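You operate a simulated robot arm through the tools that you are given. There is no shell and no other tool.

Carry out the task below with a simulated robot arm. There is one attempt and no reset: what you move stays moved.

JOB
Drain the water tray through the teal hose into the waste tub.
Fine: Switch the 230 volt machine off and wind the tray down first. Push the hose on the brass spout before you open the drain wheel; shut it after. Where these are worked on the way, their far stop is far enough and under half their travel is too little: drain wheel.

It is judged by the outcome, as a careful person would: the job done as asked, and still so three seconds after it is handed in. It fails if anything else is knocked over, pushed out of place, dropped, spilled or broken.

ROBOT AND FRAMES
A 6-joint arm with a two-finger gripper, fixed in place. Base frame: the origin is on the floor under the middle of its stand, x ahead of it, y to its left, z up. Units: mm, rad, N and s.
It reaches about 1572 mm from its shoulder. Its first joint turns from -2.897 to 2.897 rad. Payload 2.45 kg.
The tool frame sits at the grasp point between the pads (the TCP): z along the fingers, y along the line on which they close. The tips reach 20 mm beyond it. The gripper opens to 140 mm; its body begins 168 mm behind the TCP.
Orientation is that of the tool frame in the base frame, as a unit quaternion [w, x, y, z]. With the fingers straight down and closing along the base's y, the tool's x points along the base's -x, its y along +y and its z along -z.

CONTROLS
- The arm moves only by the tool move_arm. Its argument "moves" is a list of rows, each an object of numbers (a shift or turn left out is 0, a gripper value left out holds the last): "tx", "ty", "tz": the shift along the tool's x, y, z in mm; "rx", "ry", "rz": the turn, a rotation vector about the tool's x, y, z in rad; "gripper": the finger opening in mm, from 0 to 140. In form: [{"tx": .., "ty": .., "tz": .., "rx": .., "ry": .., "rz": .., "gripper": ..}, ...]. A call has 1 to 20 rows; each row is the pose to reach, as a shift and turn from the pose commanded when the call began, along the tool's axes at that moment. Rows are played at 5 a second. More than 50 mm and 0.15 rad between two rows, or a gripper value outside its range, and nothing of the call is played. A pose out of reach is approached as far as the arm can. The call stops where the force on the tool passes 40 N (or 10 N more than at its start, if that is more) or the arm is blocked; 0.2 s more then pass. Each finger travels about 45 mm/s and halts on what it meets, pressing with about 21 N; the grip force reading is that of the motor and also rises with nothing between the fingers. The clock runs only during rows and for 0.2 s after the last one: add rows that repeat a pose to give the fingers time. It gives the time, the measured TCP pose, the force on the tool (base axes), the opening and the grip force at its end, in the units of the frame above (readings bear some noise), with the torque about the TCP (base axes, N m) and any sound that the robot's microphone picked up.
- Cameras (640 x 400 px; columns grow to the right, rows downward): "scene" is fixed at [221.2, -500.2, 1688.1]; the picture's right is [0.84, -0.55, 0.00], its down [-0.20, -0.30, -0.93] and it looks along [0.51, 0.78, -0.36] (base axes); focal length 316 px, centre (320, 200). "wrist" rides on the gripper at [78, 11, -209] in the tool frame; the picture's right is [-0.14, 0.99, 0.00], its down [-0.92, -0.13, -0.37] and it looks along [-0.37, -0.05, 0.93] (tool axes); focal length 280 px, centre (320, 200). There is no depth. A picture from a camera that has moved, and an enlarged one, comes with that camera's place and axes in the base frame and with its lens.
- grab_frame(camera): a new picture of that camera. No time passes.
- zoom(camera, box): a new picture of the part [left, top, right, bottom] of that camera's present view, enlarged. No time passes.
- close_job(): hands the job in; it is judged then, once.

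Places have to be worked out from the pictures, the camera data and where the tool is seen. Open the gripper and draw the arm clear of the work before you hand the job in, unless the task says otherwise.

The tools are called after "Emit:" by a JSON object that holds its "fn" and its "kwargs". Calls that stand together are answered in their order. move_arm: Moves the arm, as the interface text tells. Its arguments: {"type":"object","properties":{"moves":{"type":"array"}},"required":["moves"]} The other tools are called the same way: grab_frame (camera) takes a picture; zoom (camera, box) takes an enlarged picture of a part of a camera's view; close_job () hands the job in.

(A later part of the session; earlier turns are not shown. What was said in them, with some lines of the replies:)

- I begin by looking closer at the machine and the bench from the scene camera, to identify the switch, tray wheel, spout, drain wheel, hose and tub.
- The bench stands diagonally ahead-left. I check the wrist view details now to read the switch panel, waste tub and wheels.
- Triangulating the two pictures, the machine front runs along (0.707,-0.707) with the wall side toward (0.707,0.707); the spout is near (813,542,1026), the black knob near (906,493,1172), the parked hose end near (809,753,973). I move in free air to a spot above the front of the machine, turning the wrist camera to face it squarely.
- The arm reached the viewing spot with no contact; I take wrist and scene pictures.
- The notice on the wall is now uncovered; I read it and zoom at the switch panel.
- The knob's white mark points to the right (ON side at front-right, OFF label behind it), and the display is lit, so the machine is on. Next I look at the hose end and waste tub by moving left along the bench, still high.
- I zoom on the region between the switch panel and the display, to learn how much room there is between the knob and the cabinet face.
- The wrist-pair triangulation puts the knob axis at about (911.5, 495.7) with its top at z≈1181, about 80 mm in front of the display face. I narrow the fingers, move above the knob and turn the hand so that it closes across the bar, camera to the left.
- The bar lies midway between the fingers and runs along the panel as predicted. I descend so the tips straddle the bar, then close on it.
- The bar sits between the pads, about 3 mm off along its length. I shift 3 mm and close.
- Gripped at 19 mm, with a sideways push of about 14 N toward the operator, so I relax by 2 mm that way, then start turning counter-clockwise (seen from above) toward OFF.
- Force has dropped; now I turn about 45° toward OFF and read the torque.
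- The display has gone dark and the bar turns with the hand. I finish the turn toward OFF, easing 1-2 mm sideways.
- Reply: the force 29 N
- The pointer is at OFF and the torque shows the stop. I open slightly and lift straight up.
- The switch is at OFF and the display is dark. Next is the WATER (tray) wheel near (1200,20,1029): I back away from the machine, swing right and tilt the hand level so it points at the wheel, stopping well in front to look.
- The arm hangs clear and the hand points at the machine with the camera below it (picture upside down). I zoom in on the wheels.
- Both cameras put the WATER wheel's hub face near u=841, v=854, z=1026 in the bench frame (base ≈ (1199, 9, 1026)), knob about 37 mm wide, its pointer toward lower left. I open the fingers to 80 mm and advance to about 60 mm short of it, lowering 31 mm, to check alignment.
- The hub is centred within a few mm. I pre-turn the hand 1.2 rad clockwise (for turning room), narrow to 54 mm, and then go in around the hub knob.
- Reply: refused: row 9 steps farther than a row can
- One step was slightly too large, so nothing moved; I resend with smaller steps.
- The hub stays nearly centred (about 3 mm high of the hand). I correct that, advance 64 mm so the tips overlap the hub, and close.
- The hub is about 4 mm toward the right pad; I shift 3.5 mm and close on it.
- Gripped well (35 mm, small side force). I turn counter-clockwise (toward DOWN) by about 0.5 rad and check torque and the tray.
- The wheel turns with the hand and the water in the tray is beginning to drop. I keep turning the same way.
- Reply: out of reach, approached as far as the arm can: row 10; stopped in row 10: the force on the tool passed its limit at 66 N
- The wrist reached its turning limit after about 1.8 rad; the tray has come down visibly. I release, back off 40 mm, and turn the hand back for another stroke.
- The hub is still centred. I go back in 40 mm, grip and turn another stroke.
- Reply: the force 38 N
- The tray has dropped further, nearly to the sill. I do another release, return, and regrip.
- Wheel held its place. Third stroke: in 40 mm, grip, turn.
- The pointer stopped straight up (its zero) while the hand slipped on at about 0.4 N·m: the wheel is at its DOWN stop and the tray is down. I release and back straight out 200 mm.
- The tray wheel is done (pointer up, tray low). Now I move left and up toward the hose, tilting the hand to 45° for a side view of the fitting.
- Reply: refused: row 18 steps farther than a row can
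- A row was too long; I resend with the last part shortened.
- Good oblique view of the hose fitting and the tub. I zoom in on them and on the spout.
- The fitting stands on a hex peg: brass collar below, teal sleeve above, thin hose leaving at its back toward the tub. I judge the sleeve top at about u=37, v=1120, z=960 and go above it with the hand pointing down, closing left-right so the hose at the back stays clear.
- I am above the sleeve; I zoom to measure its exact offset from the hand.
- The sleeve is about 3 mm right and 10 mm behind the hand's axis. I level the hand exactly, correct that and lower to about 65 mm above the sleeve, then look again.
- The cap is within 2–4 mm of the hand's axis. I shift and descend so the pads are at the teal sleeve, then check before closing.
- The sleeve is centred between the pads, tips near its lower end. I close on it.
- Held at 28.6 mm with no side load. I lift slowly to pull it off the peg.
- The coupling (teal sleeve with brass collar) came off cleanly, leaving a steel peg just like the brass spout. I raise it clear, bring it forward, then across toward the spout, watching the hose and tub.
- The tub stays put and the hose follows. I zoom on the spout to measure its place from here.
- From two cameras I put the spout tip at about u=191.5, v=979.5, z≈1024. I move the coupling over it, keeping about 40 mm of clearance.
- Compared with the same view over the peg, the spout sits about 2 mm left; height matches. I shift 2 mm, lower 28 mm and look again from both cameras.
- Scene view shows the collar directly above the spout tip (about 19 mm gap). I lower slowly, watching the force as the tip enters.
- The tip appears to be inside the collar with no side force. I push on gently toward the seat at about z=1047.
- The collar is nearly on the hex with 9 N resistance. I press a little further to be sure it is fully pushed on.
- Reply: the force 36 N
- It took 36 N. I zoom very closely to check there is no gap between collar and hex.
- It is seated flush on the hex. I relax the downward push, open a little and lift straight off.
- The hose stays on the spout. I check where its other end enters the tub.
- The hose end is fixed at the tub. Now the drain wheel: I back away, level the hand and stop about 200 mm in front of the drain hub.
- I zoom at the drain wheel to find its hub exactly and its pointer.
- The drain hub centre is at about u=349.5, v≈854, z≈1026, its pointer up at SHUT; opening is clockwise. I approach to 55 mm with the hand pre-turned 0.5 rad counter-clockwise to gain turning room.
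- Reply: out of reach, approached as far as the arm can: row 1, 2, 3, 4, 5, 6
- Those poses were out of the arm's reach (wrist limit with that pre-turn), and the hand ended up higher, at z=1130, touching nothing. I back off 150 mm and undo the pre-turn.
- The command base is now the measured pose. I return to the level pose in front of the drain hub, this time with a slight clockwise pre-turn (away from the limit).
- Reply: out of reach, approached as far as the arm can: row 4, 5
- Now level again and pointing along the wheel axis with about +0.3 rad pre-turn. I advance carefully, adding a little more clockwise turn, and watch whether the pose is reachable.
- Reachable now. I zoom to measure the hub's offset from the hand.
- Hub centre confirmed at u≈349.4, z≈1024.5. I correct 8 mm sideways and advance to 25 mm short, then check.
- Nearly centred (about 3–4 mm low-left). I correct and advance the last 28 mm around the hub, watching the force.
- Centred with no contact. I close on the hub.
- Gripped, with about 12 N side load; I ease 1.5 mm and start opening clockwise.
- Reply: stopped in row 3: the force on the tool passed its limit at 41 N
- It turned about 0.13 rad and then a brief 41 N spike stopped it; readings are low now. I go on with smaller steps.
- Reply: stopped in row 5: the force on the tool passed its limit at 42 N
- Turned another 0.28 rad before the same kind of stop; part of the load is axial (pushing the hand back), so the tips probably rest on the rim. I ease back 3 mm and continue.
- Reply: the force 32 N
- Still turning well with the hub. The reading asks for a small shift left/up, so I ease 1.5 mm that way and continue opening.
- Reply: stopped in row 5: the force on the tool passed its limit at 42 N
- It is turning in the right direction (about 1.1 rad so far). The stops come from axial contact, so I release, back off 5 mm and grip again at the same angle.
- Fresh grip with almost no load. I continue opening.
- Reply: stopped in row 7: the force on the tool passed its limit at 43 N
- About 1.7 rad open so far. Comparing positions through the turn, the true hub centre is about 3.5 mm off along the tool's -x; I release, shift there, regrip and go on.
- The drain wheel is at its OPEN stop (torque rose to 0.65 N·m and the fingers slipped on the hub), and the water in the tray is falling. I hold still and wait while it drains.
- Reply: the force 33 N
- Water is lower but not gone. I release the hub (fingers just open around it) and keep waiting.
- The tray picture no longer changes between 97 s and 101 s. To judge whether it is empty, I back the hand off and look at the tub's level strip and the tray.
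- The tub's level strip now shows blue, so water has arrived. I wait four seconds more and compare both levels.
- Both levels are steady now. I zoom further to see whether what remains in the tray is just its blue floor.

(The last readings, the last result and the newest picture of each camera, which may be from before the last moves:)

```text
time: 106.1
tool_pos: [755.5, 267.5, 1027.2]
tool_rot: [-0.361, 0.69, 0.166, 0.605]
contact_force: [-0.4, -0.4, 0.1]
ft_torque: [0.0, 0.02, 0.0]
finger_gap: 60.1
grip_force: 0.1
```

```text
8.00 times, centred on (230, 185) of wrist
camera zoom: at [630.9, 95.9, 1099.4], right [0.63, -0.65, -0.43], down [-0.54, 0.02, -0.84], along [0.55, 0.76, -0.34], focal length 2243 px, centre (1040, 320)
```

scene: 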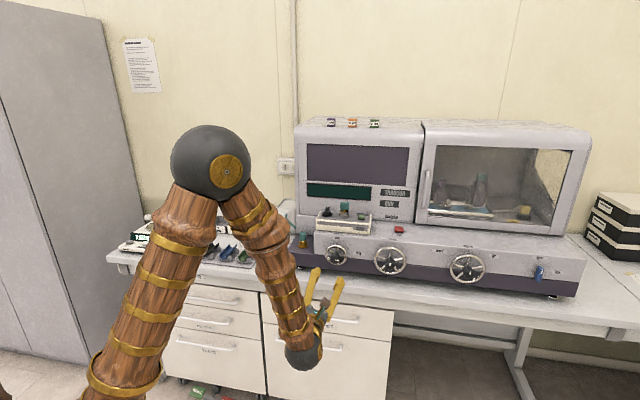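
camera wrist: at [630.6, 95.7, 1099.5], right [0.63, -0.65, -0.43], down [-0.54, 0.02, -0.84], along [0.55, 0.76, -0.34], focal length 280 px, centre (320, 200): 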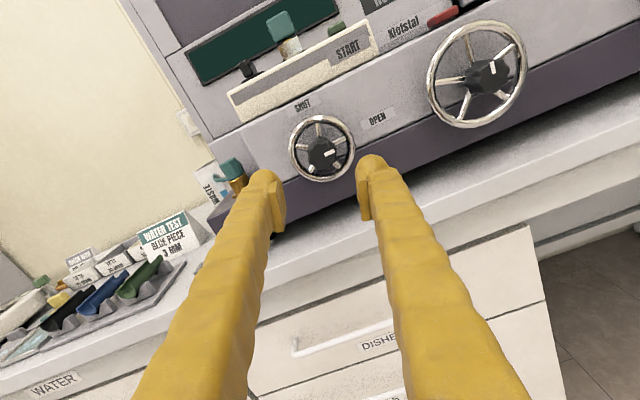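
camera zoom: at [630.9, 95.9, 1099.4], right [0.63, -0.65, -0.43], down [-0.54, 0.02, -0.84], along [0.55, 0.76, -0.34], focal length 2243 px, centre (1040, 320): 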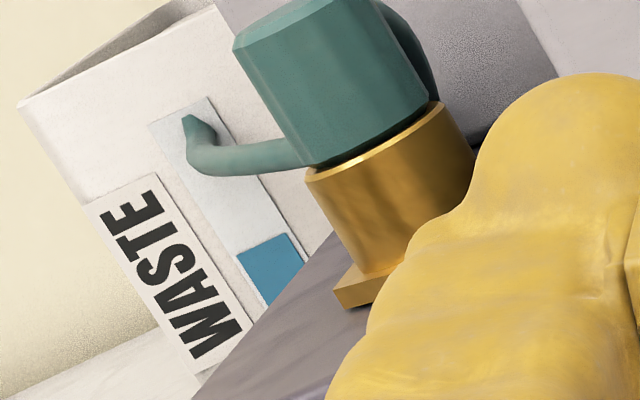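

Before shutting, I want a nearer look into the tray. The hand is now camera-up, so I move right and up in free space in front of the glass door.

Emit:
{"fn": "move_arm", "kwargs": {"moves": [{"tx": 33.5, "ty": 27.6, "tz": -6, "rz": -0.03}, {"tx": 67, "ty": 55.3, "tz": -12, "rz": -0.06}, {"tx": 100.6, "ty": 83, "tz": -18, "rz": -0.09}, {"tx": 134, "ty": 110.5, "tz": -24, "rz": -0.12}, {"tx": 167.7, "ty": 138, "tz": -30, "rz": -0.15}, {"tx": 201, "ty": 166, "tz": -36, "rz": -0.18}, {"tx": 235, "ty": 193.5, "tz": -42, "rz": -0.21}, {"tx": 268, "ty": 221, "tz": -48, "rz": -0.24}, {"tx": 302, "ty": 248.7, "tz": -54, "rz": -0.27}, {"tx": 335, "ty": 276, "tz": -60, "rz": -0.3}, {"tx": 369, "ty": 304, "tz": -63, "rz": -0.3}]}}

Emit:
{"fn": "grab_frame", "kwargs": {"camera": "wrist"}}

Emit:
{"fn": "grab_frame", "kwargs": {"camera": "scene"}}

```text
time: 108.5
tool_pos: [992.7, -62.1, 1293.4]
tool_rot: [-0.267, 0.657, 0.269, 0.652]
contact_force: [-0.2, 0.6, 0.5]
ft_torque: [-0.01, 0.01, 0.04]
finger_gap: 60.1
grip_force: 0.1
```

```text
taken
camera wrist: at [852.6, -217.8, 1372.1], right [0.69, -0.71, -0.14], down [-0.36, -0.17, -0.92], along [0.63, 0.69, -0.37], focal length 280 px, centre (320, 200)
```

wrist: 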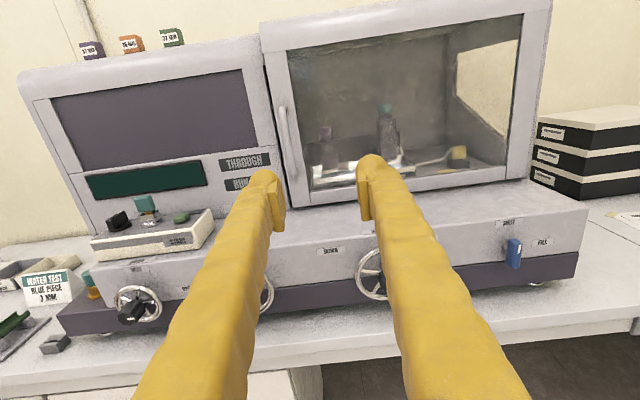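

```text
taken
```

scene: 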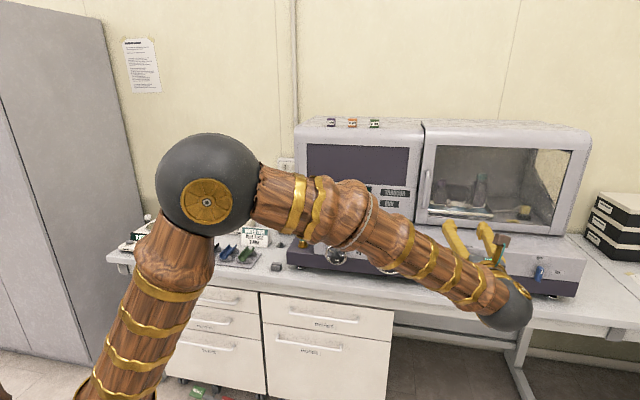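

Emit:
{"fn": "zoom", "kwargs": {"camera": "wrist", "box": [300, 110, 420, 195]}}

Emit:
{"fn": "zoom", "kwargs": {"camera": "scene", "box": [425, 180, 505, 235]}}

```text
4.71 times, centred on (360, 152) of wrist
camera zoom: at [852.6, -217.8, 1372.1], right [0.69, -0.71, -0.14], down [-0.36, -0.17, -0.92], along [0.63, 0.69, -0.37], focal length 1320 px, centre (132, 424)
```

zoom: 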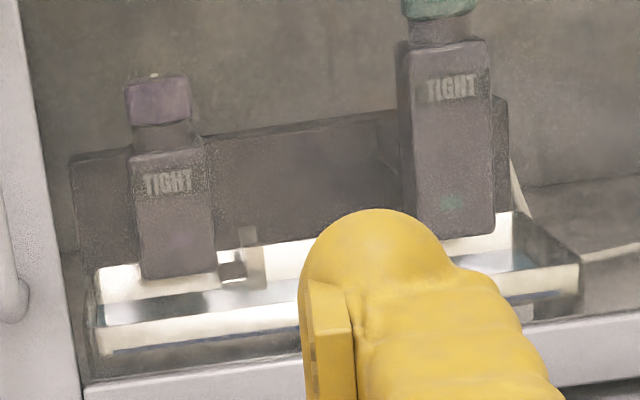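

```text
7.27 times, centred on (465, 208) of scene
camera zoom: at [221.2, -500.2, 1688.1], right [0.84, -0.55, 0.0], down [-0.2, -0.3, -0.93], along [0.51, 0.78, -0.36], focal length 2302 px, centre (-734, 146)
```

zoom: 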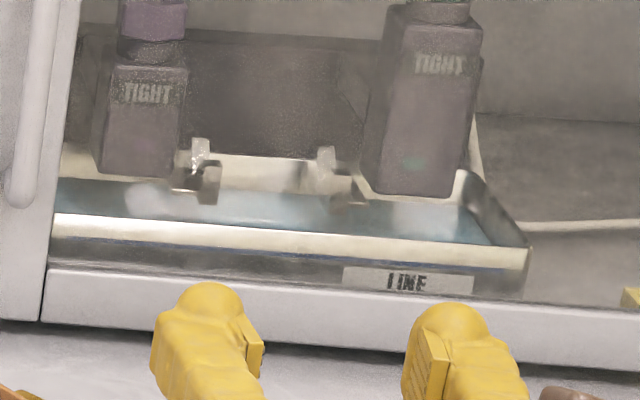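

The water line seems lower than two seconds ago. I wait another four seconds here and compare the same picture.

Emit:
{"fn": "move_arm", "kwargs": {"moves": [{"tz": 0}, {"tz": 0}, {"tz": 0}, {"tz": 0}, {"tz": 0}, {"tz": 0}, {"tz": 0}, {"tz": 0}, {"tz": 0}, {"tz": 0}, {"tz": 0}, {"tz": 0}, {"tz": 0}, {"tz": 0}, {"tz": 0}, {"tz": 0}, {"tz": 0}, {"tz": 0}, {"tz": 0}, {"tz": 0}]}}

Emit:
{"fn": "zoom", "kwargs": {"camera": "scene", "box": [425, 180, 505, 235]}}

Emit:
{"fn": "zoom", "kwargs": {"camera": "wrist", "box": [300, 110, 420, 195]}}

Emit:
{"fn": "zoom", "kwargs": {"camera": "scene", "box": [280, 195, 330, 255]}}

```text
time: 112.7
tool_pos: [992.8, -64.2, 1293.3]
tool_rot: [-0.267, 0.656, 0.268, 0.652]
contact_force: [0.3, 0.5, 0.0]
ft_torque: [0.03, 0.02, -0.01]
finger_gap: 60.2
grip_force: 0.1
```

```text
7.27 times, centred on (465, 208) of scene
camera zoom: at [221.2, -500.2, 1688.1], right [0.84, -0.55, 0.0], down [-0.2, -0.3, -0.93], along [0.51, 0.78, -0.36], focal length 2302 px, centre (-734, 146)
```

zoom: 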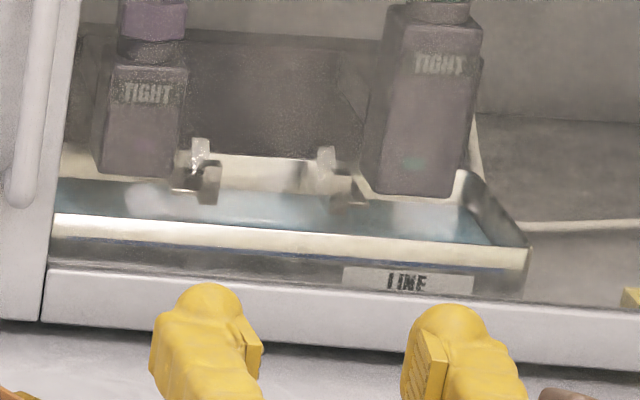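

```text
4.71 times, centred on (360, 152) of wrist
camera zoom: at [852.3, -217.6, 1371.6], right [0.69, -0.71, -0.14], down [-0.36, -0.17, -0.92], along [0.63, 0.69, -0.37], focal length 1320 px, centre (132, 424)
```

zoom: 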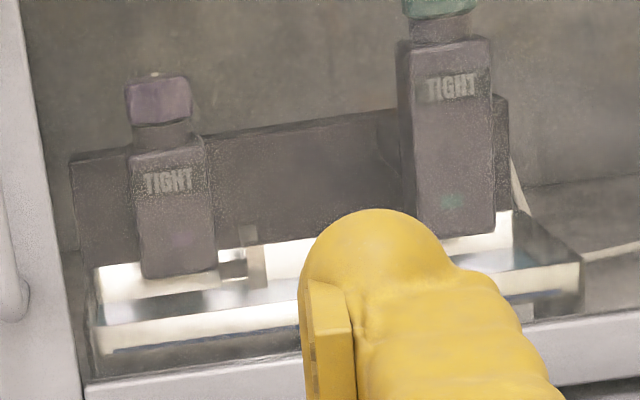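

```text
6.67 times, centred on (305, 225) of scene
camera zoom: at [221.2, -500.2, 1688.1], right [0.84, -0.55, 0.0], down [-0.2, -0.3, -0.93], along [0.51, 0.78, -0.36], focal length 2110 px, centre (420, 33)
```

zoom: 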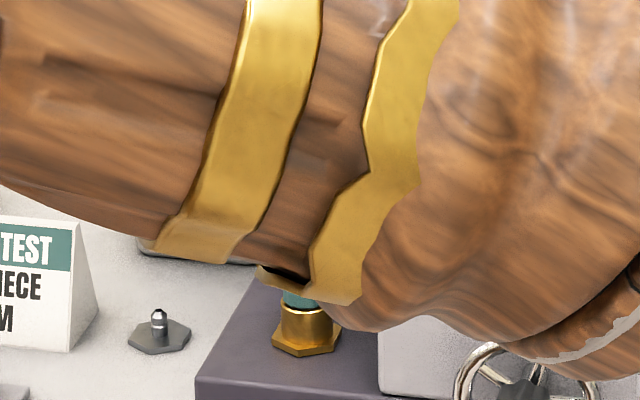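

The view changes only in steps, so draining is slow and probably still going on. I keep waiting, about 12 s, and compare again.

Emit:
{"fn": "move_arm", "kwargs": {"moves": [{"tz": 0}, {"tz": 0}, {"tz": 0}, {"tz": 0}, {"tz": 0}, {"tz": 0}, {"tz": 0}, {"tz": 0}, {"tz": 0}, {"tz": 0}, {"tz": 0}, {"tz": 0}, {"tz": 0}, {"tz": 0}, {"tz": 0}, {"tz": 0}, {"tz": 0}, {"tz": 0}, {"tz": 0}, {"tz": 0}]}}

Emit:
{"fn": "move_arm", "kwargs": {"moves": [{"tz": 0}, {"tz": 0}, {"tz": 0}, {"tz": 0}, {"tz": 0}, {"tz": 0}, {"tz": 0}, {"tz": 0}, {"tz": 0}, {"tz": 0}, {"tz": 0}, {"tz": 0}, {"tz": 0}, {"tz": 0}, {"tz": 0}, {"tz": 0}, {"tz": 0}, {"tz": 0}, {"tz": 0}, {"tz": 0}]}}

Emit:
{"fn": "move_arm", "kwargs": {"moves": [{"tz": 0}, {"tz": 0}, {"tz": 0}, {"tz": 0}, {"tz": 0}, {"tz": 0}, {"tz": 0}, {"tz": 0}, {"tz": 0}, {"tz": 0}, {"tz": 0}, {"tz": 0}, {"tz": 0}, {"tz": 0}, {"tz": 0}, {"tz": 0}, {"tz": 0}, {"tz": 0}, {"tz": 0}, {"tz": 0}]}}

Emit:
{"fn": "zoom", "kwargs": {"camera": "scene", "box": [425, 180, 505, 235]}}

```text
time: 116.9
tool_pos: [992.7, -62.2, 1293.3]
tool_rot: [-0.268, 0.657, 0.269, 0.652]
contact_force: [-0.6, 0.0, 0.7]
ft_torque: [0.0, -0.02, 0.01]
finger_gap: 60.0
grip_force: 0.0
```

```text
time: 121.1
tool_pos: [992.7, -63.3, 1292.9]
tool_rot: [-0.267, 0.657, 0.268, 0.652]
contact_force: [0.1, -0.2, -0.2]
ft_torque: [-0.02, 0.01, 0.01]
finger_gap: 60.1
grip_force: 0.1
```

```text
time: 125.3
tool_pos: [992.4, -61.6, 1292.9]
tool_rot: [-0.267, 0.657, 0.268, 0.652]
contact_force: [-0.1, 0.3, 0.4]
ft_torque: [0.02, -0.02, 0.01]
finger_gap: 60.1
grip_force: 0.0
```

```text
7.27 times, centred on (465, 208) of scene
camera zoom: at [221.2, -500.2, 1688.1], right [0.84, -0.55, 0.0], down [-0.2, -0.3, -0.93], along [0.51, 0.78, -0.36], focal length 2302 px, centre (-734, 146)
```

zoom: 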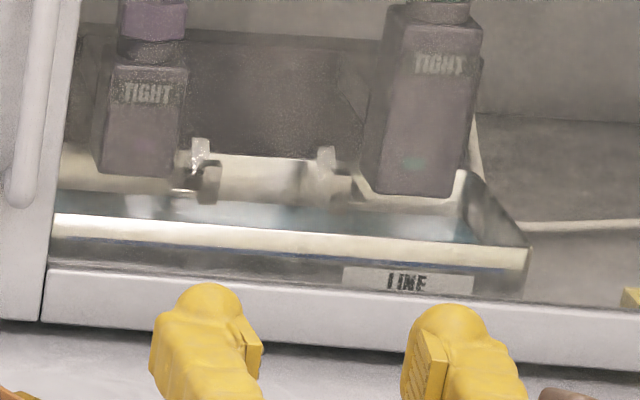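

The level drops in steps: there is less water now. I keep waiting.

Emit:
{"fn": "move_arm", "kwargs": {"moves": [{"tz": 0}, {"tz": 0}, {"tz": 0}, {"tz": 0}, {"tz": 0}, {"tz": 0}, {"tz": 0}, {"tz": 0}, {"tz": 0}, {"tz": 0}, {"tz": 0}, {"tz": 0}, {"tz": 0}, {"tz": 0}, {"tz": 0}, {"tz": 0}, {"tz": 0}, {"tz": 0}, {"tz": 0}, {"tz": 0}]}}

Emit:
{"fn": "move_arm", "kwargs": {"moves": [{"tz": 0}, {"tz": 0}, {"tz": 0}, {"tz": 0}, {"tz": 0}, {"tz": 0}, {"tz": 0}, {"tz": 0}, {"tz": 0}, {"tz": 0}, {"tz": 0}, {"tz": 0}, {"tz": 0}, {"tz": 0}, {"tz": 0}, {"tz": 0}, {"tz": 0}, {"tz": 0}, {"tz": 0}, {"tz": 0}]}}

Emit:
{"fn": "move_arm", "kwargs": {"moves": [{"tz": 0}, {"tz": 0}, {"tz": 0}, {"tz": 0}, {"tz": 0}, {"tz": 0}, {"tz": 0}, {"tz": 0}, {"tz": 0}, {"tz": 0}, {"tz": 0}, {"tz": 0}, {"tz": 0}, {"tz": 0}, {"tz": 0}, {"tz": 0}, {"tz": 0}, {"tz": 0}, {"tz": 0}, {"tz": 0}]}}

Emit:
{"fn": "move_arm", "kwargs": {"moves": [{"tz": 0}, {"tz": 0}, {"tz": 0}, {"tz": 0}, {"tz": 0}, {"tz": 0}, {"tz": 0}, {"tz": 0}, {"tz": 0}, {"tz": 0}, {"tz": 0}, {"tz": 0}, {"tz": 0}, {"tz": 0}, {"tz": 0}, {"tz": 0}, {"tz": 0}, {"tz": 0}, {"tz": 0}, {"tz": 0}]}}

Emit:
{"fn": "zoom", "kwargs": {"camera": "scene", "box": [425, 180, 505, 235]}}

Emit:
{"fn": "zoom", "kwargs": {"camera": "wrist", "box": [300, 110, 420, 195]}}

```text
time: 129.5
tool_pos: [992.6, -61.2, 1293.1]
tool_rot: [-0.267, 0.657, 0.268, 0.652]
contact_force: [0.7, 0.2, 0.6]
ft_torque: [-0.02, -0.04, 0.02]
finger_gap: 60.1
grip_force: 0.0
```

```text
time: 133.7
tool_pos: [992.5, -63.1, 1293.7]
tool_rot: [-0.267, 0.657, 0.268, 0.652]
contact_force: [-0.5, -0.6, -0.2]
ft_torque: [0.01, 0.01, -0.05]
finger_gap: 60.0
grip_force: 0.1
```

```text
time: 137.9
tool_pos: [991.9, -62.9, 1293.1]
tool_rot: [-0.267, 0.657, 0.268, 0.653]
contact_force: [0.4, 1.0, 0.6]
ft_torque: [-0.03, 0.01, -0.02]
finger_gap: 60.3
grip_force: 0.1
```

```text
time: 142.1
tool_pos: [992.9, -63.1, 1293.6]
tool_rot: [-0.267, 0.657, 0.268, 0.652]
contact_force: [0.0, 1.2, -0.4]
ft_torque: [0.0, -0.01, 0.0]
finger_gap: 60.1
grip_force: 0.1
```

```text
7.27 times, centred on (465, 208) of scene
camera zoom: at [221.2, -500.2, 1688.1], right [0.84, -0.55, 0.0], down [-0.2, -0.3, -0.93], along [0.51, 0.78, -0.36], focal length 2302 px, centre (-734, 146)
```

zoom: 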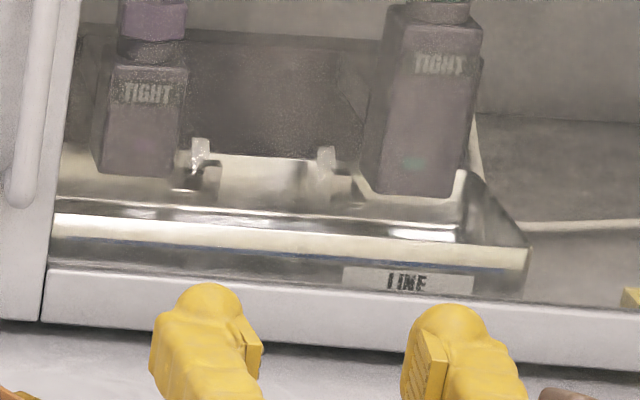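

```text
4.71 times, centred on (360, 152) of wrist
camera zoom: at [852.3, -217.6, 1371.6], right [0.69, -0.71, -0.14], down [-0.36, -0.17, -0.92], along [0.63, 0.69, -0.37], focal length 1320 px, centre (132, 424)
```

zoom: 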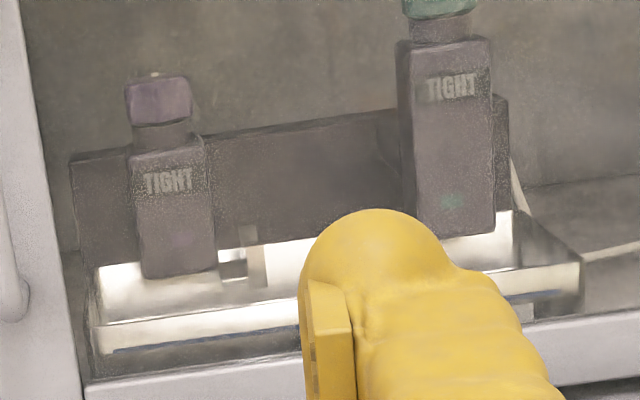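

The blue is gone and the tray's metal floor shows. I wait another 12 s to be sure nothing more changes.

Emit:
{"fn": "move_arm", "kwargs": {"moves": [{"tz": 0}, {"tz": 0}, {"tz": 0}, {"tz": 0}, {"tz": 0}, {"tz": 0}, {"tz": 0}, {"tz": 0}, {"tz": 0}, {"tz": 0}, {"tz": 0}, {"tz": 0}, {"tz": 0}, {"tz": 0}, {"tz": 0}, {"tz": 0}, {"tz": 0}, {"tz": 0}, {"tz": 0}, {"tz": 0}]}}

Emit:
{"fn": "move_arm", "kwargs": {"moves": [{"tz": 0}, {"tz": 0}, {"tz": 0}, {"tz": 0}, {"tz": 0}, {"tz": 0}, {"tz": 0}, {"tz": 0}, {"tz": 0}, {"tz": 0}, {"tz": 0}, {"tz": 0}, {"tz": 0}, {"tz": 0}, {"tz": 0}, {"tz": 0}, {"tz": 0}, {"tz": 0}, {"tz": 0}, {"tz": 0}]}}

Emit:
{"fn": "move_arm", "kwargs": {"moves": [{"tz": 0}, {"tz": 0}, {"tz": 0}, {"tz": 0}, {"tz": 0}, {"tz": 0}, {"tz": 0}, {"tz": 0}, {"tz": 0}, {"tz": 0}, {"tz": 0}, {"tz": 0}, {"tz": 0}, {"tz": 0}, {"tz": 0}, {"tz": 0}, {"tz": 0}, {"tz": 0}, {"tz": 0}, {"tz": 0}]}}

Emit:
{"fn": "zoom", "kwargs": {"camera": "scene", "box": [425, 180, 505, 235]}}

Emit:
{"fn": "zoom", "kwargs": {"camera": "wrist", "box": [300, 140, 420, 195]}}

```text
time: 146.3
tool_pos: [992.0, -62.4, 1292.7]
tool_rot: [-0.267, 0.657, 0.268, 0.652]
contact_force: [0.2, 0.4, 0.6]
ft_torque: [-0.01, -0.03, -0.01]
finger_gap: 60.0
grip_force: 0.0
```

```text
time: 150.5
tool_pos: [992.2, -63.2, 1293.1]
tool_rot: [-0.267, 0.657, 0.268, 0.652]
contact_force: [0.0, 0.0, -0.1]
ft_torque: [0.01, 0.02, -0.03]
finger_gap: 60.1
grip_force: 0.1
```

```text
time: 154.7
tool_pos: [992.7, -61.6, 1292.4]
tool_rot: [-0.267, 0.657, 0.268, 0.652]
contact_force: [-0.4, -0.4, -0.2]
ft_torque: [0.0, -0.02, 0.03]
finger_gap: 60.4
grip_force: 0.0
```

```text
7.27 times, centred on (465, 208) of scene
camera zoom: at [221.2, -500.2, 1688.1], right [0.84, -0.55, 0.0], down [-0.2, -0.3, -0.93], along [0.51, 0.78, -0.36], focal length 2302 px, centre (-734, 146)
```

zoom: 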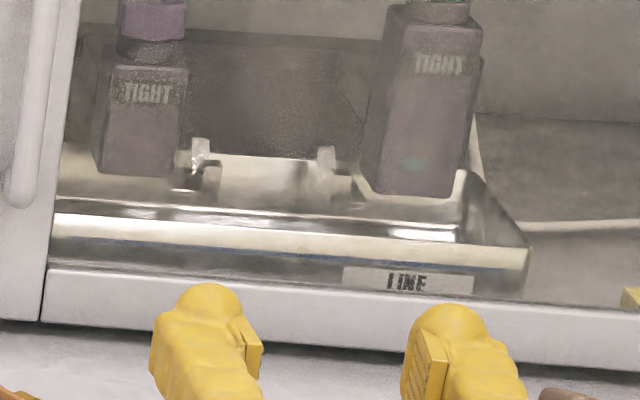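

```text
5.33 times, centred on (360, 168) of wrist
camera zoom: at [852.4, -217.6, 1371.6], right [0.69, -0.71, -0.14], down [-0.36, -0.17, -0.92], along [0.63, 0.69, -0.37], focal length 1495 px, centre (107, 373)
```

zoom: 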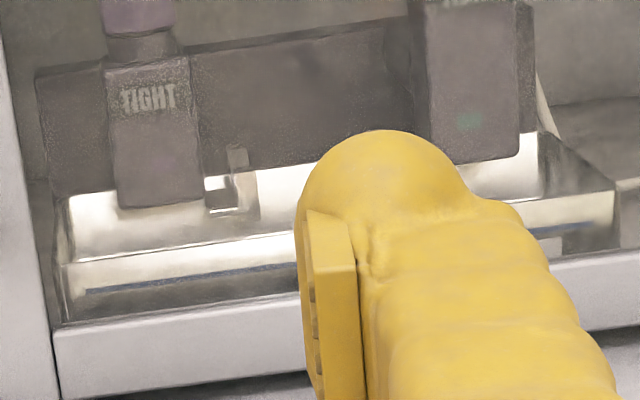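

The tray is empty and unchanged. I return in front of the drain hub (known centre u≈350, z≈1029) to shut it.

Emit:
{"fn": "move_arm", "kwargs": {"moves": [{"tx": -24, "ty": -36, "rz": 0.02}, {"tx": -48, "ty": -72, "rz": 0.05}, {"tx": -72, "ty": -108, "rz": 0.08}, {"tx": -96, "ty": -144, "rz": 0.11}, {"tx": -120, "ty": -180, "rz": 0.14}, {"tx": -144, "ty": -216, "rz": 0.17}, {"tx": -168, "ty": -252, "rz": 0.2}, {"tx": -192, "ty": -288, "rz": 0.23}, {"tx": -216, "ty": -324, "rz": 0.26}, {"tx": -240, "ty": -360, "rz": 0.3}, {"tx": -263, "ty": -395, "tz": 20, "rz": 0.3}, {"tx": -263, "ty": -395, "tz": 60, "rz": 0.3}, {"tx": -263, "ty": -395, "tz": 100, "rz": 0.3}, {"tx": -263, "ty": -395, "tz": 100, "rz": 0.3, "gripper": 54}]}}

Emit:
{"fn": "grab_frame", "kwargs": {"camera": "wrist"}}

```text
time: 157.7
tool_pos: [784.4, 283.9, 1028.2]
tool_rot: [-0.361, 0.69, 0.167, 0.605]
contact_force: [-0.4, 0.4, 0.4]
ft_torque: [-0.02, 0.01, -0.05]
finger_gap: 54.1
grip_force: 0.1
```

```text
taken
camera wrist: at [660.5, 112.5, 1100.4], right [0.63, -0.65, -0.43], down [-0.54, 0.02, -0.84], along [0.55, 0.76, -0.34], focal length 280 px, centre (320, 200)
```

wrist: 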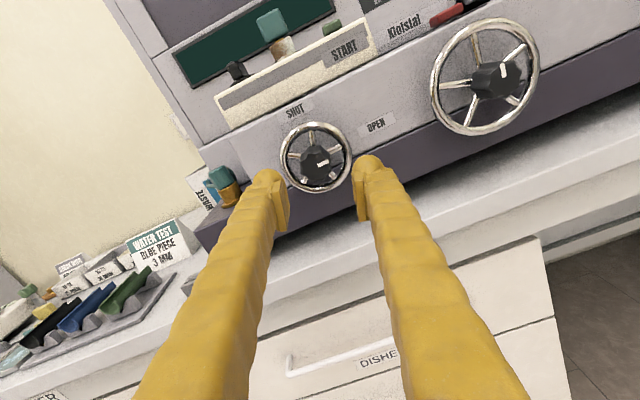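

The hub is slightly to the left; I correct about 5 mm and advance, first to 25 mm short.

Emit:
{"fn": "move_arm", "kwargs": {"moves": [{"ty": -2.5, "tz": 20}, {"ty": -4.9, "tz": 40}, {"ty": -4.9, "tz": 58}, {"ty": -4.9, "tz": 70}, {"ty": -4.9, "tz": 70}]}}

Emit:
{"fn": "zoom", "kwargs": {"camera": "wrist", "box": [220, 100, 420, 260]}}

```text
time: 158.9
tool_pos: [832.9, 338.9, 1030.7]
tool_rot: [-0.363, 0.69, 0.167, 0.604]
contact_force: [0.1, -0.5, -0.8]
ft_torque: [0.0, 0.01, 0.01]
finger_gap: 53.8
grip_force: 0.1
```

```text
2.50 times, centred on (320, 180) of wrist
camera zoom: at [708.3, 167.8, 1101.9], right [0.63, -0.65, -0.43], down [-0.54, 0.02, -0.84], along [0.55, 0.76, -0.34], focal length 701 px, centre (320, 250)
```

zoom: 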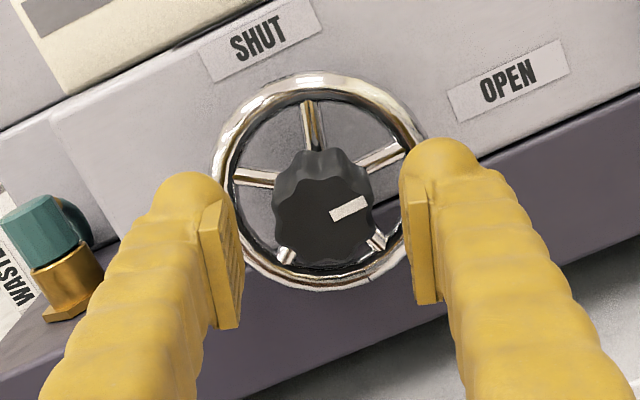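

Well centred. I go in 22 mm, close, and turn counter-clockwise toward SHUT.

Emit:
{"fn": "move_arm", "kwargs": {"moves": [{"tz": 8}, {"tz": 16}, {"tz": 22}, {"tz": 22, "gripper": 15}, {"tz": 22, "gripper": 15}, {"tz": 22, "gripper": 15}, {"tz": 22, "gripper": 15}]}}

Emit:
{"fn": "zoom", "kwargs": {"camera": "wrist", "box": [220, 100, 420, 260]}}

```text
time: 160.5
tool_pos: [849.4, 355.2, 1028.2]
tool_rot: [-0.362, 0.69, 0.167, 0.604]
contact_force: [-1.1, 0.7, -3.3]
ft_torque: [-0.04, 0.02, 0.02]
finger_gap: 35.6
grip_force: 44.9
```

```text
2.50 times, centred on (320, 180) of wrist
camera zoom: at [725.1, 183.6, 1099.9], right [0.63, -0.65, -0.43], down [-0.54, 0.02, -0.84], along [0.55, 0.76, -0.34], focal length 701 px, centre (320, 250)
```

zoom: 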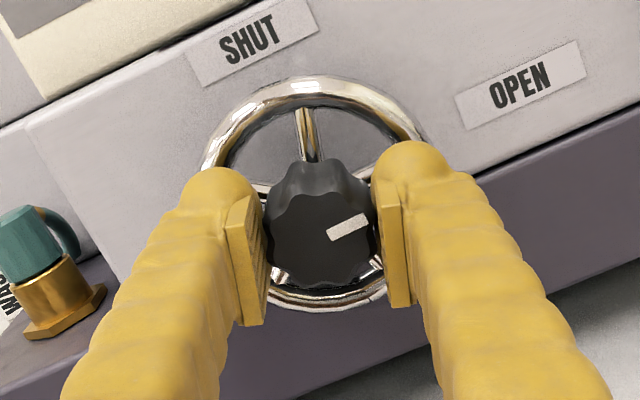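

Gripped with almost no side force. I now turn counter-clockwise about 2 rad to the SHUT stop.

Emit:
{"fn": "move_arm", "kwargs": {"moves": [{"rz": -0.1}, {"rz": -0.2}, {"rz": -0.3}, {"rz": -0.4}, {"rz": -0.5}, {"rz": -0.6}, {"rz": -0.7}, {"rz": -0.8}, {"rz": -0.9}, {"rz": -1.0}, {"rz": -1.1}, {"rz": -1.2}, {"rz": -1.3}, {"rz": -1.4}, {"rz": -1.5}]}}

Emit:
{"fn": "zoom", "kwargs": {"camera": "wrist", "box": [220, 100, 420, 260]}}

```text
time: 163.7
tool_pos: [848.3, 355.8, 1028.5]
tool_rot: [0.148, 0.39, 0.592, 0.689]
contact_force: [-15.8, 27.3, -2.4]
ft_torque: [0.01, 0.05, 0.35]
finger_gap: 35.4
grip_force: 44.8
```

```text
2.50 times, centred on (320, 180) of wrist
camera zoom: at [652.1, 257.5, 1067.4], right [0.35, -0.34, 0.87], down [0.31, -0.84, -0.45], along [0.89, 0.42, -0.19], focal length 701 px, centre (320, 250)
```

zoom: 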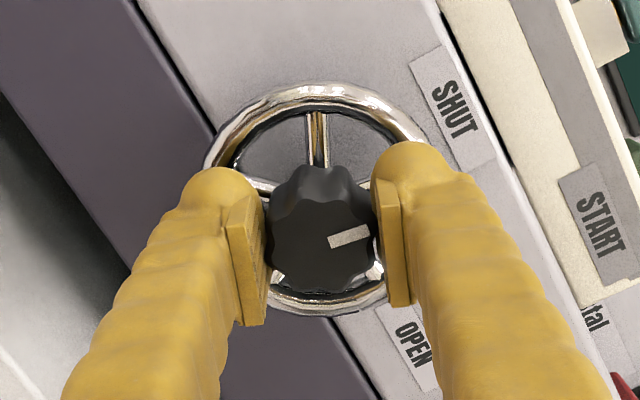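

About 1.5 rad turned; a 30 N side load toward -u has built up, so I ease 1.5 mm and finish the turn to the stop.

Emit:
{"fn": "move_arm", "kwargs": {"moves": [{"tx": 1.5}, {"tx": 1.8, "rz": -0.08}, {"tx": 1.8, "rz": -0.16}, {"tx": 1.8, "rz": -0.24}, {"tx": 1.8, "rz": -0.32}, {"tx": 1.8, "rz": -0.4}, {"tx": 1.8, "rz": -0.48}, {"tx": 1.8, "rz": -0.56}, {"tx": 1.8, "rz": -0.64}]}}

Emit:
{"fn": "zoom", "kwargs": {"camera": "wrist", "box": [220, 100, 420, 260]}}

```text
time: 165.7
tool_pos: [845.4, 356.5, 1027.7]
tool_rot: [0.352, 0.19, 0.686, 0.607]
contact_force: [11.5, 8.1, -5.0]
ft_torque: [0.07, 0.11, 0.11]
finger_gap: 35.5
grip_force: 44.9
stopped in row 9: the force on the tool passed its limit at 43 N (the readings are from after the stop); the commanded pose is now the measured one
```

```text
2.50 times, centred on (320, 180) of wrist
camera zoom: at [644.1, 264.3, 1019.4], right [-0.08, 0.09, 0.99], down [0.39, -0.92, 0.11], along [0.92, 0.39, 0.03], focal length 701 px, centre (320, 250)
```

zoom: 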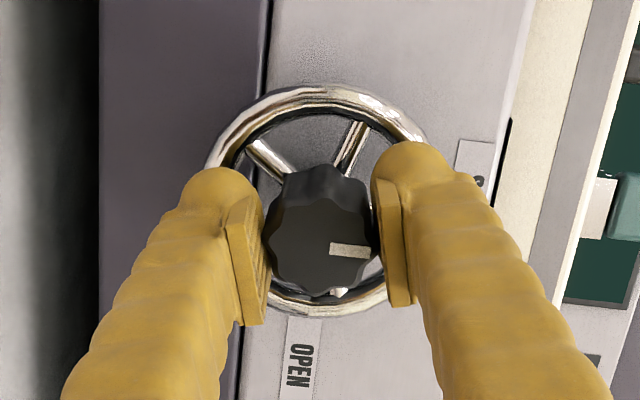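

The pointer is straight up at SHUT and the hub no longer follows the fingers: the drain is shut. I release and back straight out.

Emit:
{"fn": "move_arm", "kwargs": {"moves": [{"gripper": 56}, {"gripper": 56}, {"gripper": 56}, {"tz": -25}, {"tz": -65}, {"tz": -105}, {"tz": -145}, {"tz": -180}]}}

Emit:
{"fn": "grab_frame", "kwargs": {"camera": "scene"}}

Emit:
{"fn": "grab_frame", "kwargs": {"camera": "wrist"}}

```text
time: 167.5
tool_pos: [718.9, 230.8, 1030.7]
tool_rot: [0.352, 0.189, 0.685, 0.609]
contact_force: [-0.4, 0.0, 0.1]
ft_torque: [0.02, -0.01, -0.03]
finger_gap: 56.0
grip_force: 0.0
```

```text
taken
```

scene: 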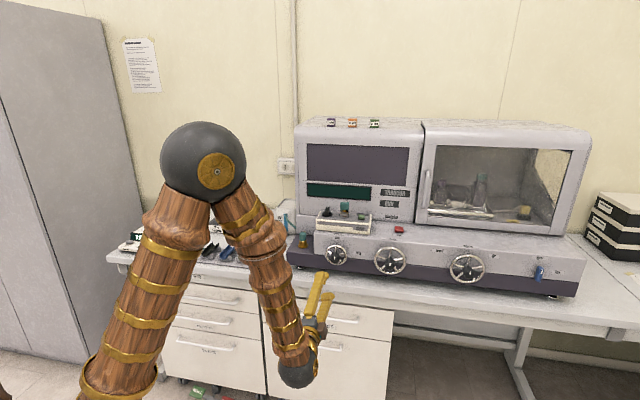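

```text
taken
camera wrist: at [514.8, 139.4, 1021.0], right [-0.08, 0.09, 0.99], down [0.39, -0.92, 0.11], along [0.92, 0.39, 0.04], focal length 280 px, centre (320, 200)
```

wrist: 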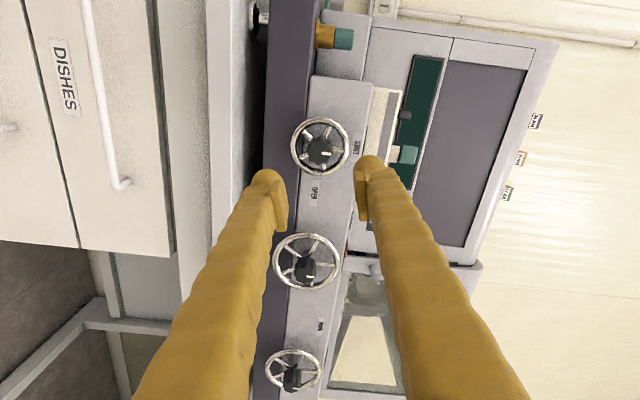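

Emit:
{"fn": "zoom", "kwargs": {"camera": "scene", "box": [310, 200, 410, 285]}}

Emit:
{"fn": "zoom", "kwargs": {"camera": "wrist", "box": [260, 0, 400, 200]}}

Emit:
{"fn": "zoom", "kwargs": {"camera": "scene", "box": [430, 180, 580, 290]}}

```text
4.71 times, centred on (360, 242) of scene
camera zoom: at [221.2, -500.2, 1688.1], right [0.84, -0.55, 0.0], down [-0.2, -0.3, -0.93], along [0.51, 0.78, -0.36], focal length 1489 px, centre (132, 0)
```

zoom: 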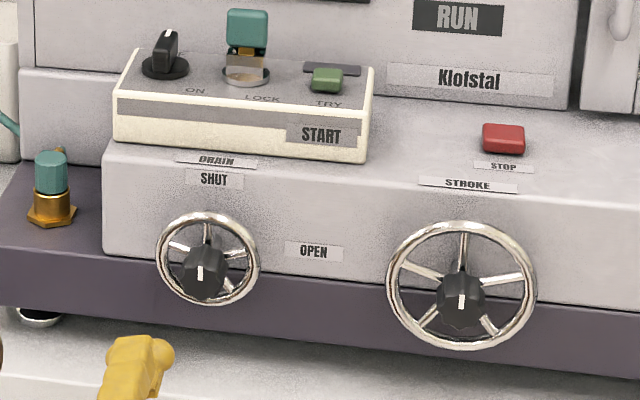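

```text
2.00 times, centred on (330, 100) of wrist
camera zoom: at [514.8, 139.4, 1021.0], right [-0.08, 0.09, 0.99], down [0.39, -0.92, 0.11], along [0.92, 0.39, 0.04], focal length 561 px, centre (300, 400)
```

zoom: 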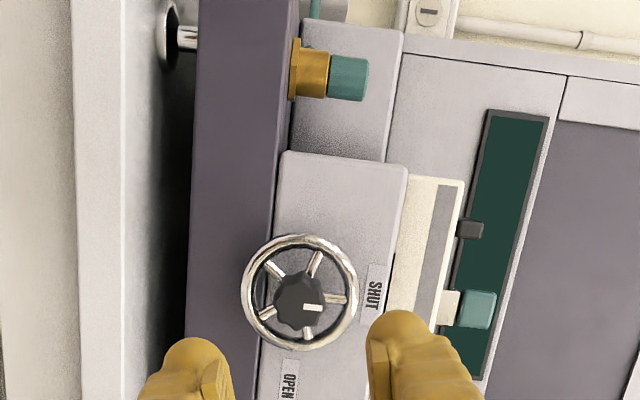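

```text
3.64 times, centred on (505, 235) of scene
camera zoom: at [221.2, -500.2, 1688.1], right [0.84, -0.55, 0.0], down [-0.2, -0.3, -0.93], along [0.51, 0.78, -0.36], focal length 1151 px, centre (-353, 73)
```

zoom: 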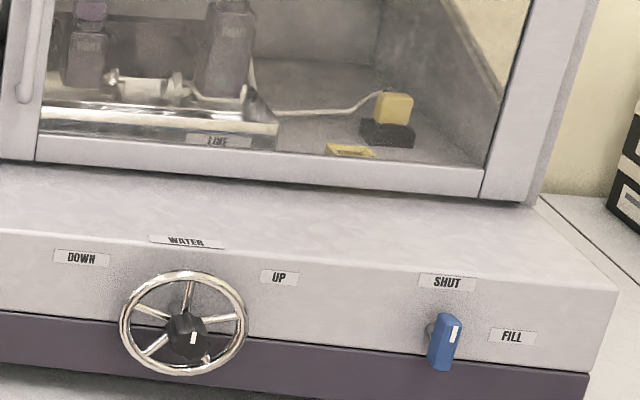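

Drain pointer at SHUT, knob at OFF, tray down and empty, hose on the spout with the tub in place. I open the gripper fully and draw the arm up and away from the work.

Emit:
{"fn": "move_arm", "kwargs": {"moves": [{"tx": -9.5, "ty": 36, "tz": -8, "gripper": 100}, {"tx": -19, "ty": 72, "tz": -16, "gripper": 140}, {"tx": -28.5, "ty": 108, "tz": -24}, {"tx": -38, "ty": 144, "tz": -32}, {"tx": -47.5, "ty": 180, "tz": -40}, {"tx": -57, "ty": 216, "tz": -48}, {"tx": -66.5, "ty": 252, "tz": -56}, {"tx": -76, "ty": 290, "tz": -64}, {"tx": -76, "ty": 290, "tz": -64}]}}

Emit:
{"fn": "grab_frame", "kwargs": {"camera": "scene"}}

Emit:
{"fn": "zoom", "kwargs": {"camera": "scene", "box": [110, 190, 350, 310]}}

```text
time: 169.5
tool_pos: [674.9, 188.6, 1327.7]
tool_rot: [0.352, 0.188, 0.685, 0.61]
contact_force: [-0.2, 0.0, 0.4]
ft_torque: [0.0, -0.01, -0.02]
finger_gap: 140.0
grip_force: 0.0
```

```text
taken
```

scene: 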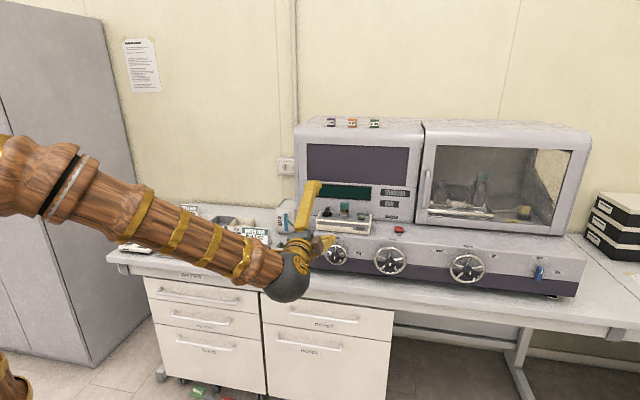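

```text
2.67 times, centred on (230, 250) of scene
camera zoom: at [221.2, -500.2, 1688.1], right [0.84, -0.55, 0.0], down [-0.2, -0.3, -0.93], along [0.51, 0.78, -0.36], focal length 844 px, centre (560, 67)
```

zoom: 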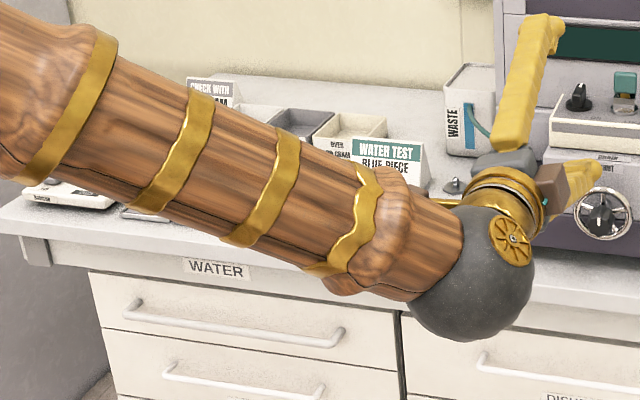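

The tub strip shows the collected water and the arm is in free space. I raise it a bit more and take a last look at the bench before handing in.

Emit:
{"fn": "move_arm", "kwargs": {"moves": [{"tx": -10, "ty": 38, "tz": -5}, {"tx": -20, "ty": 76, "tz": -10}, {"tx": -30, "ty": 114, "tz": -15}, {"tx": -40, "ty": 150, "tz": -20}, {"tx": -40, "ty": 150, "tz": -20}]}}

Emit:
{"fn": "grab_frame", "kwargs": {"camera": "scene"}}

Emit:
{"fn": "zoom", "kwargs": {"camera": "scene", "box": [180, 190, 400, 300]}}

```text
time: 170.7
tool_pos: [665.2, 175.4, 1486.9]
tool_rot: [0.353, 0.187, 0.685, 0.609]
contact_force: [0.0, -0.1, -0.2]
ft_torque: [0.0, -0.02, -0.01]
finger_gap: 139.8
grip_force: 0.0
```

```text
taken
```

scene: 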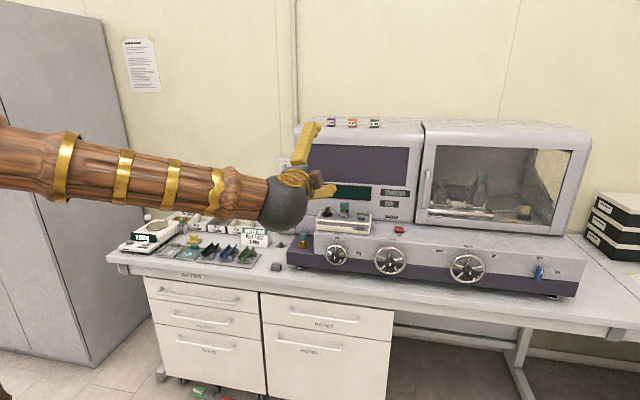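

```text
2.91 times, centred on (290, 245) of scene
camera zoom: at [221.2, -500.2, 1688.1], right [0.84, -0.55, 0.0], down [-0.2, -0.3, -0.93], along [0.51, 0.78, -0.36], focal length 921 px, centre (407, 69)
```

zoom: 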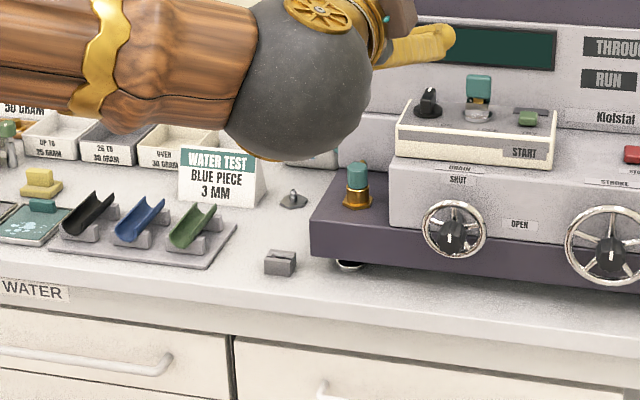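

Everything is in order: switch OFF, tray wound down and drained, hose on the brass spout, drain wheel back at SHUT, nothing else disturbed, and the arm clear with the gripper open. I hand the job in.

Emit:
{"fn": "close_job", "kwargs": {}}

```text
The job is handed in.
```

The water tray is drained into the waste tub and the job is handed in; I haven't had a verdict back.

1. **Switch:** I turned the black knob to OFF. The display went dark partway through the turn.
2. **Tray:** I wound the WATER wheel toward DOWN until it stopped, with its pointer straight up.
3. **Hose:** I lifted the teal coupling off its peg and pushed it onto the brass spout, pressing with about 36 N until it sat flush on the hex.
4. **Drain opened:** I turned the drain wheel to its OPEN stop only after the hose was on. A few times the force limit stopped the arm partway; I re-gripped and carried on.
5. **Draining:** This took about a minute. I waited until the blue was gone and the tray's metal floor showed, then 12 seconds more with no change. The tub's level strip shows the collected water.
6. **Drain shut:** I turned the wheel back to SHUT.

The hose is still on the spout, since you didn't ask for it to be put back. From the pictures, nothing else was moved or spilled. The gripper is open and the arm is clear of the work.
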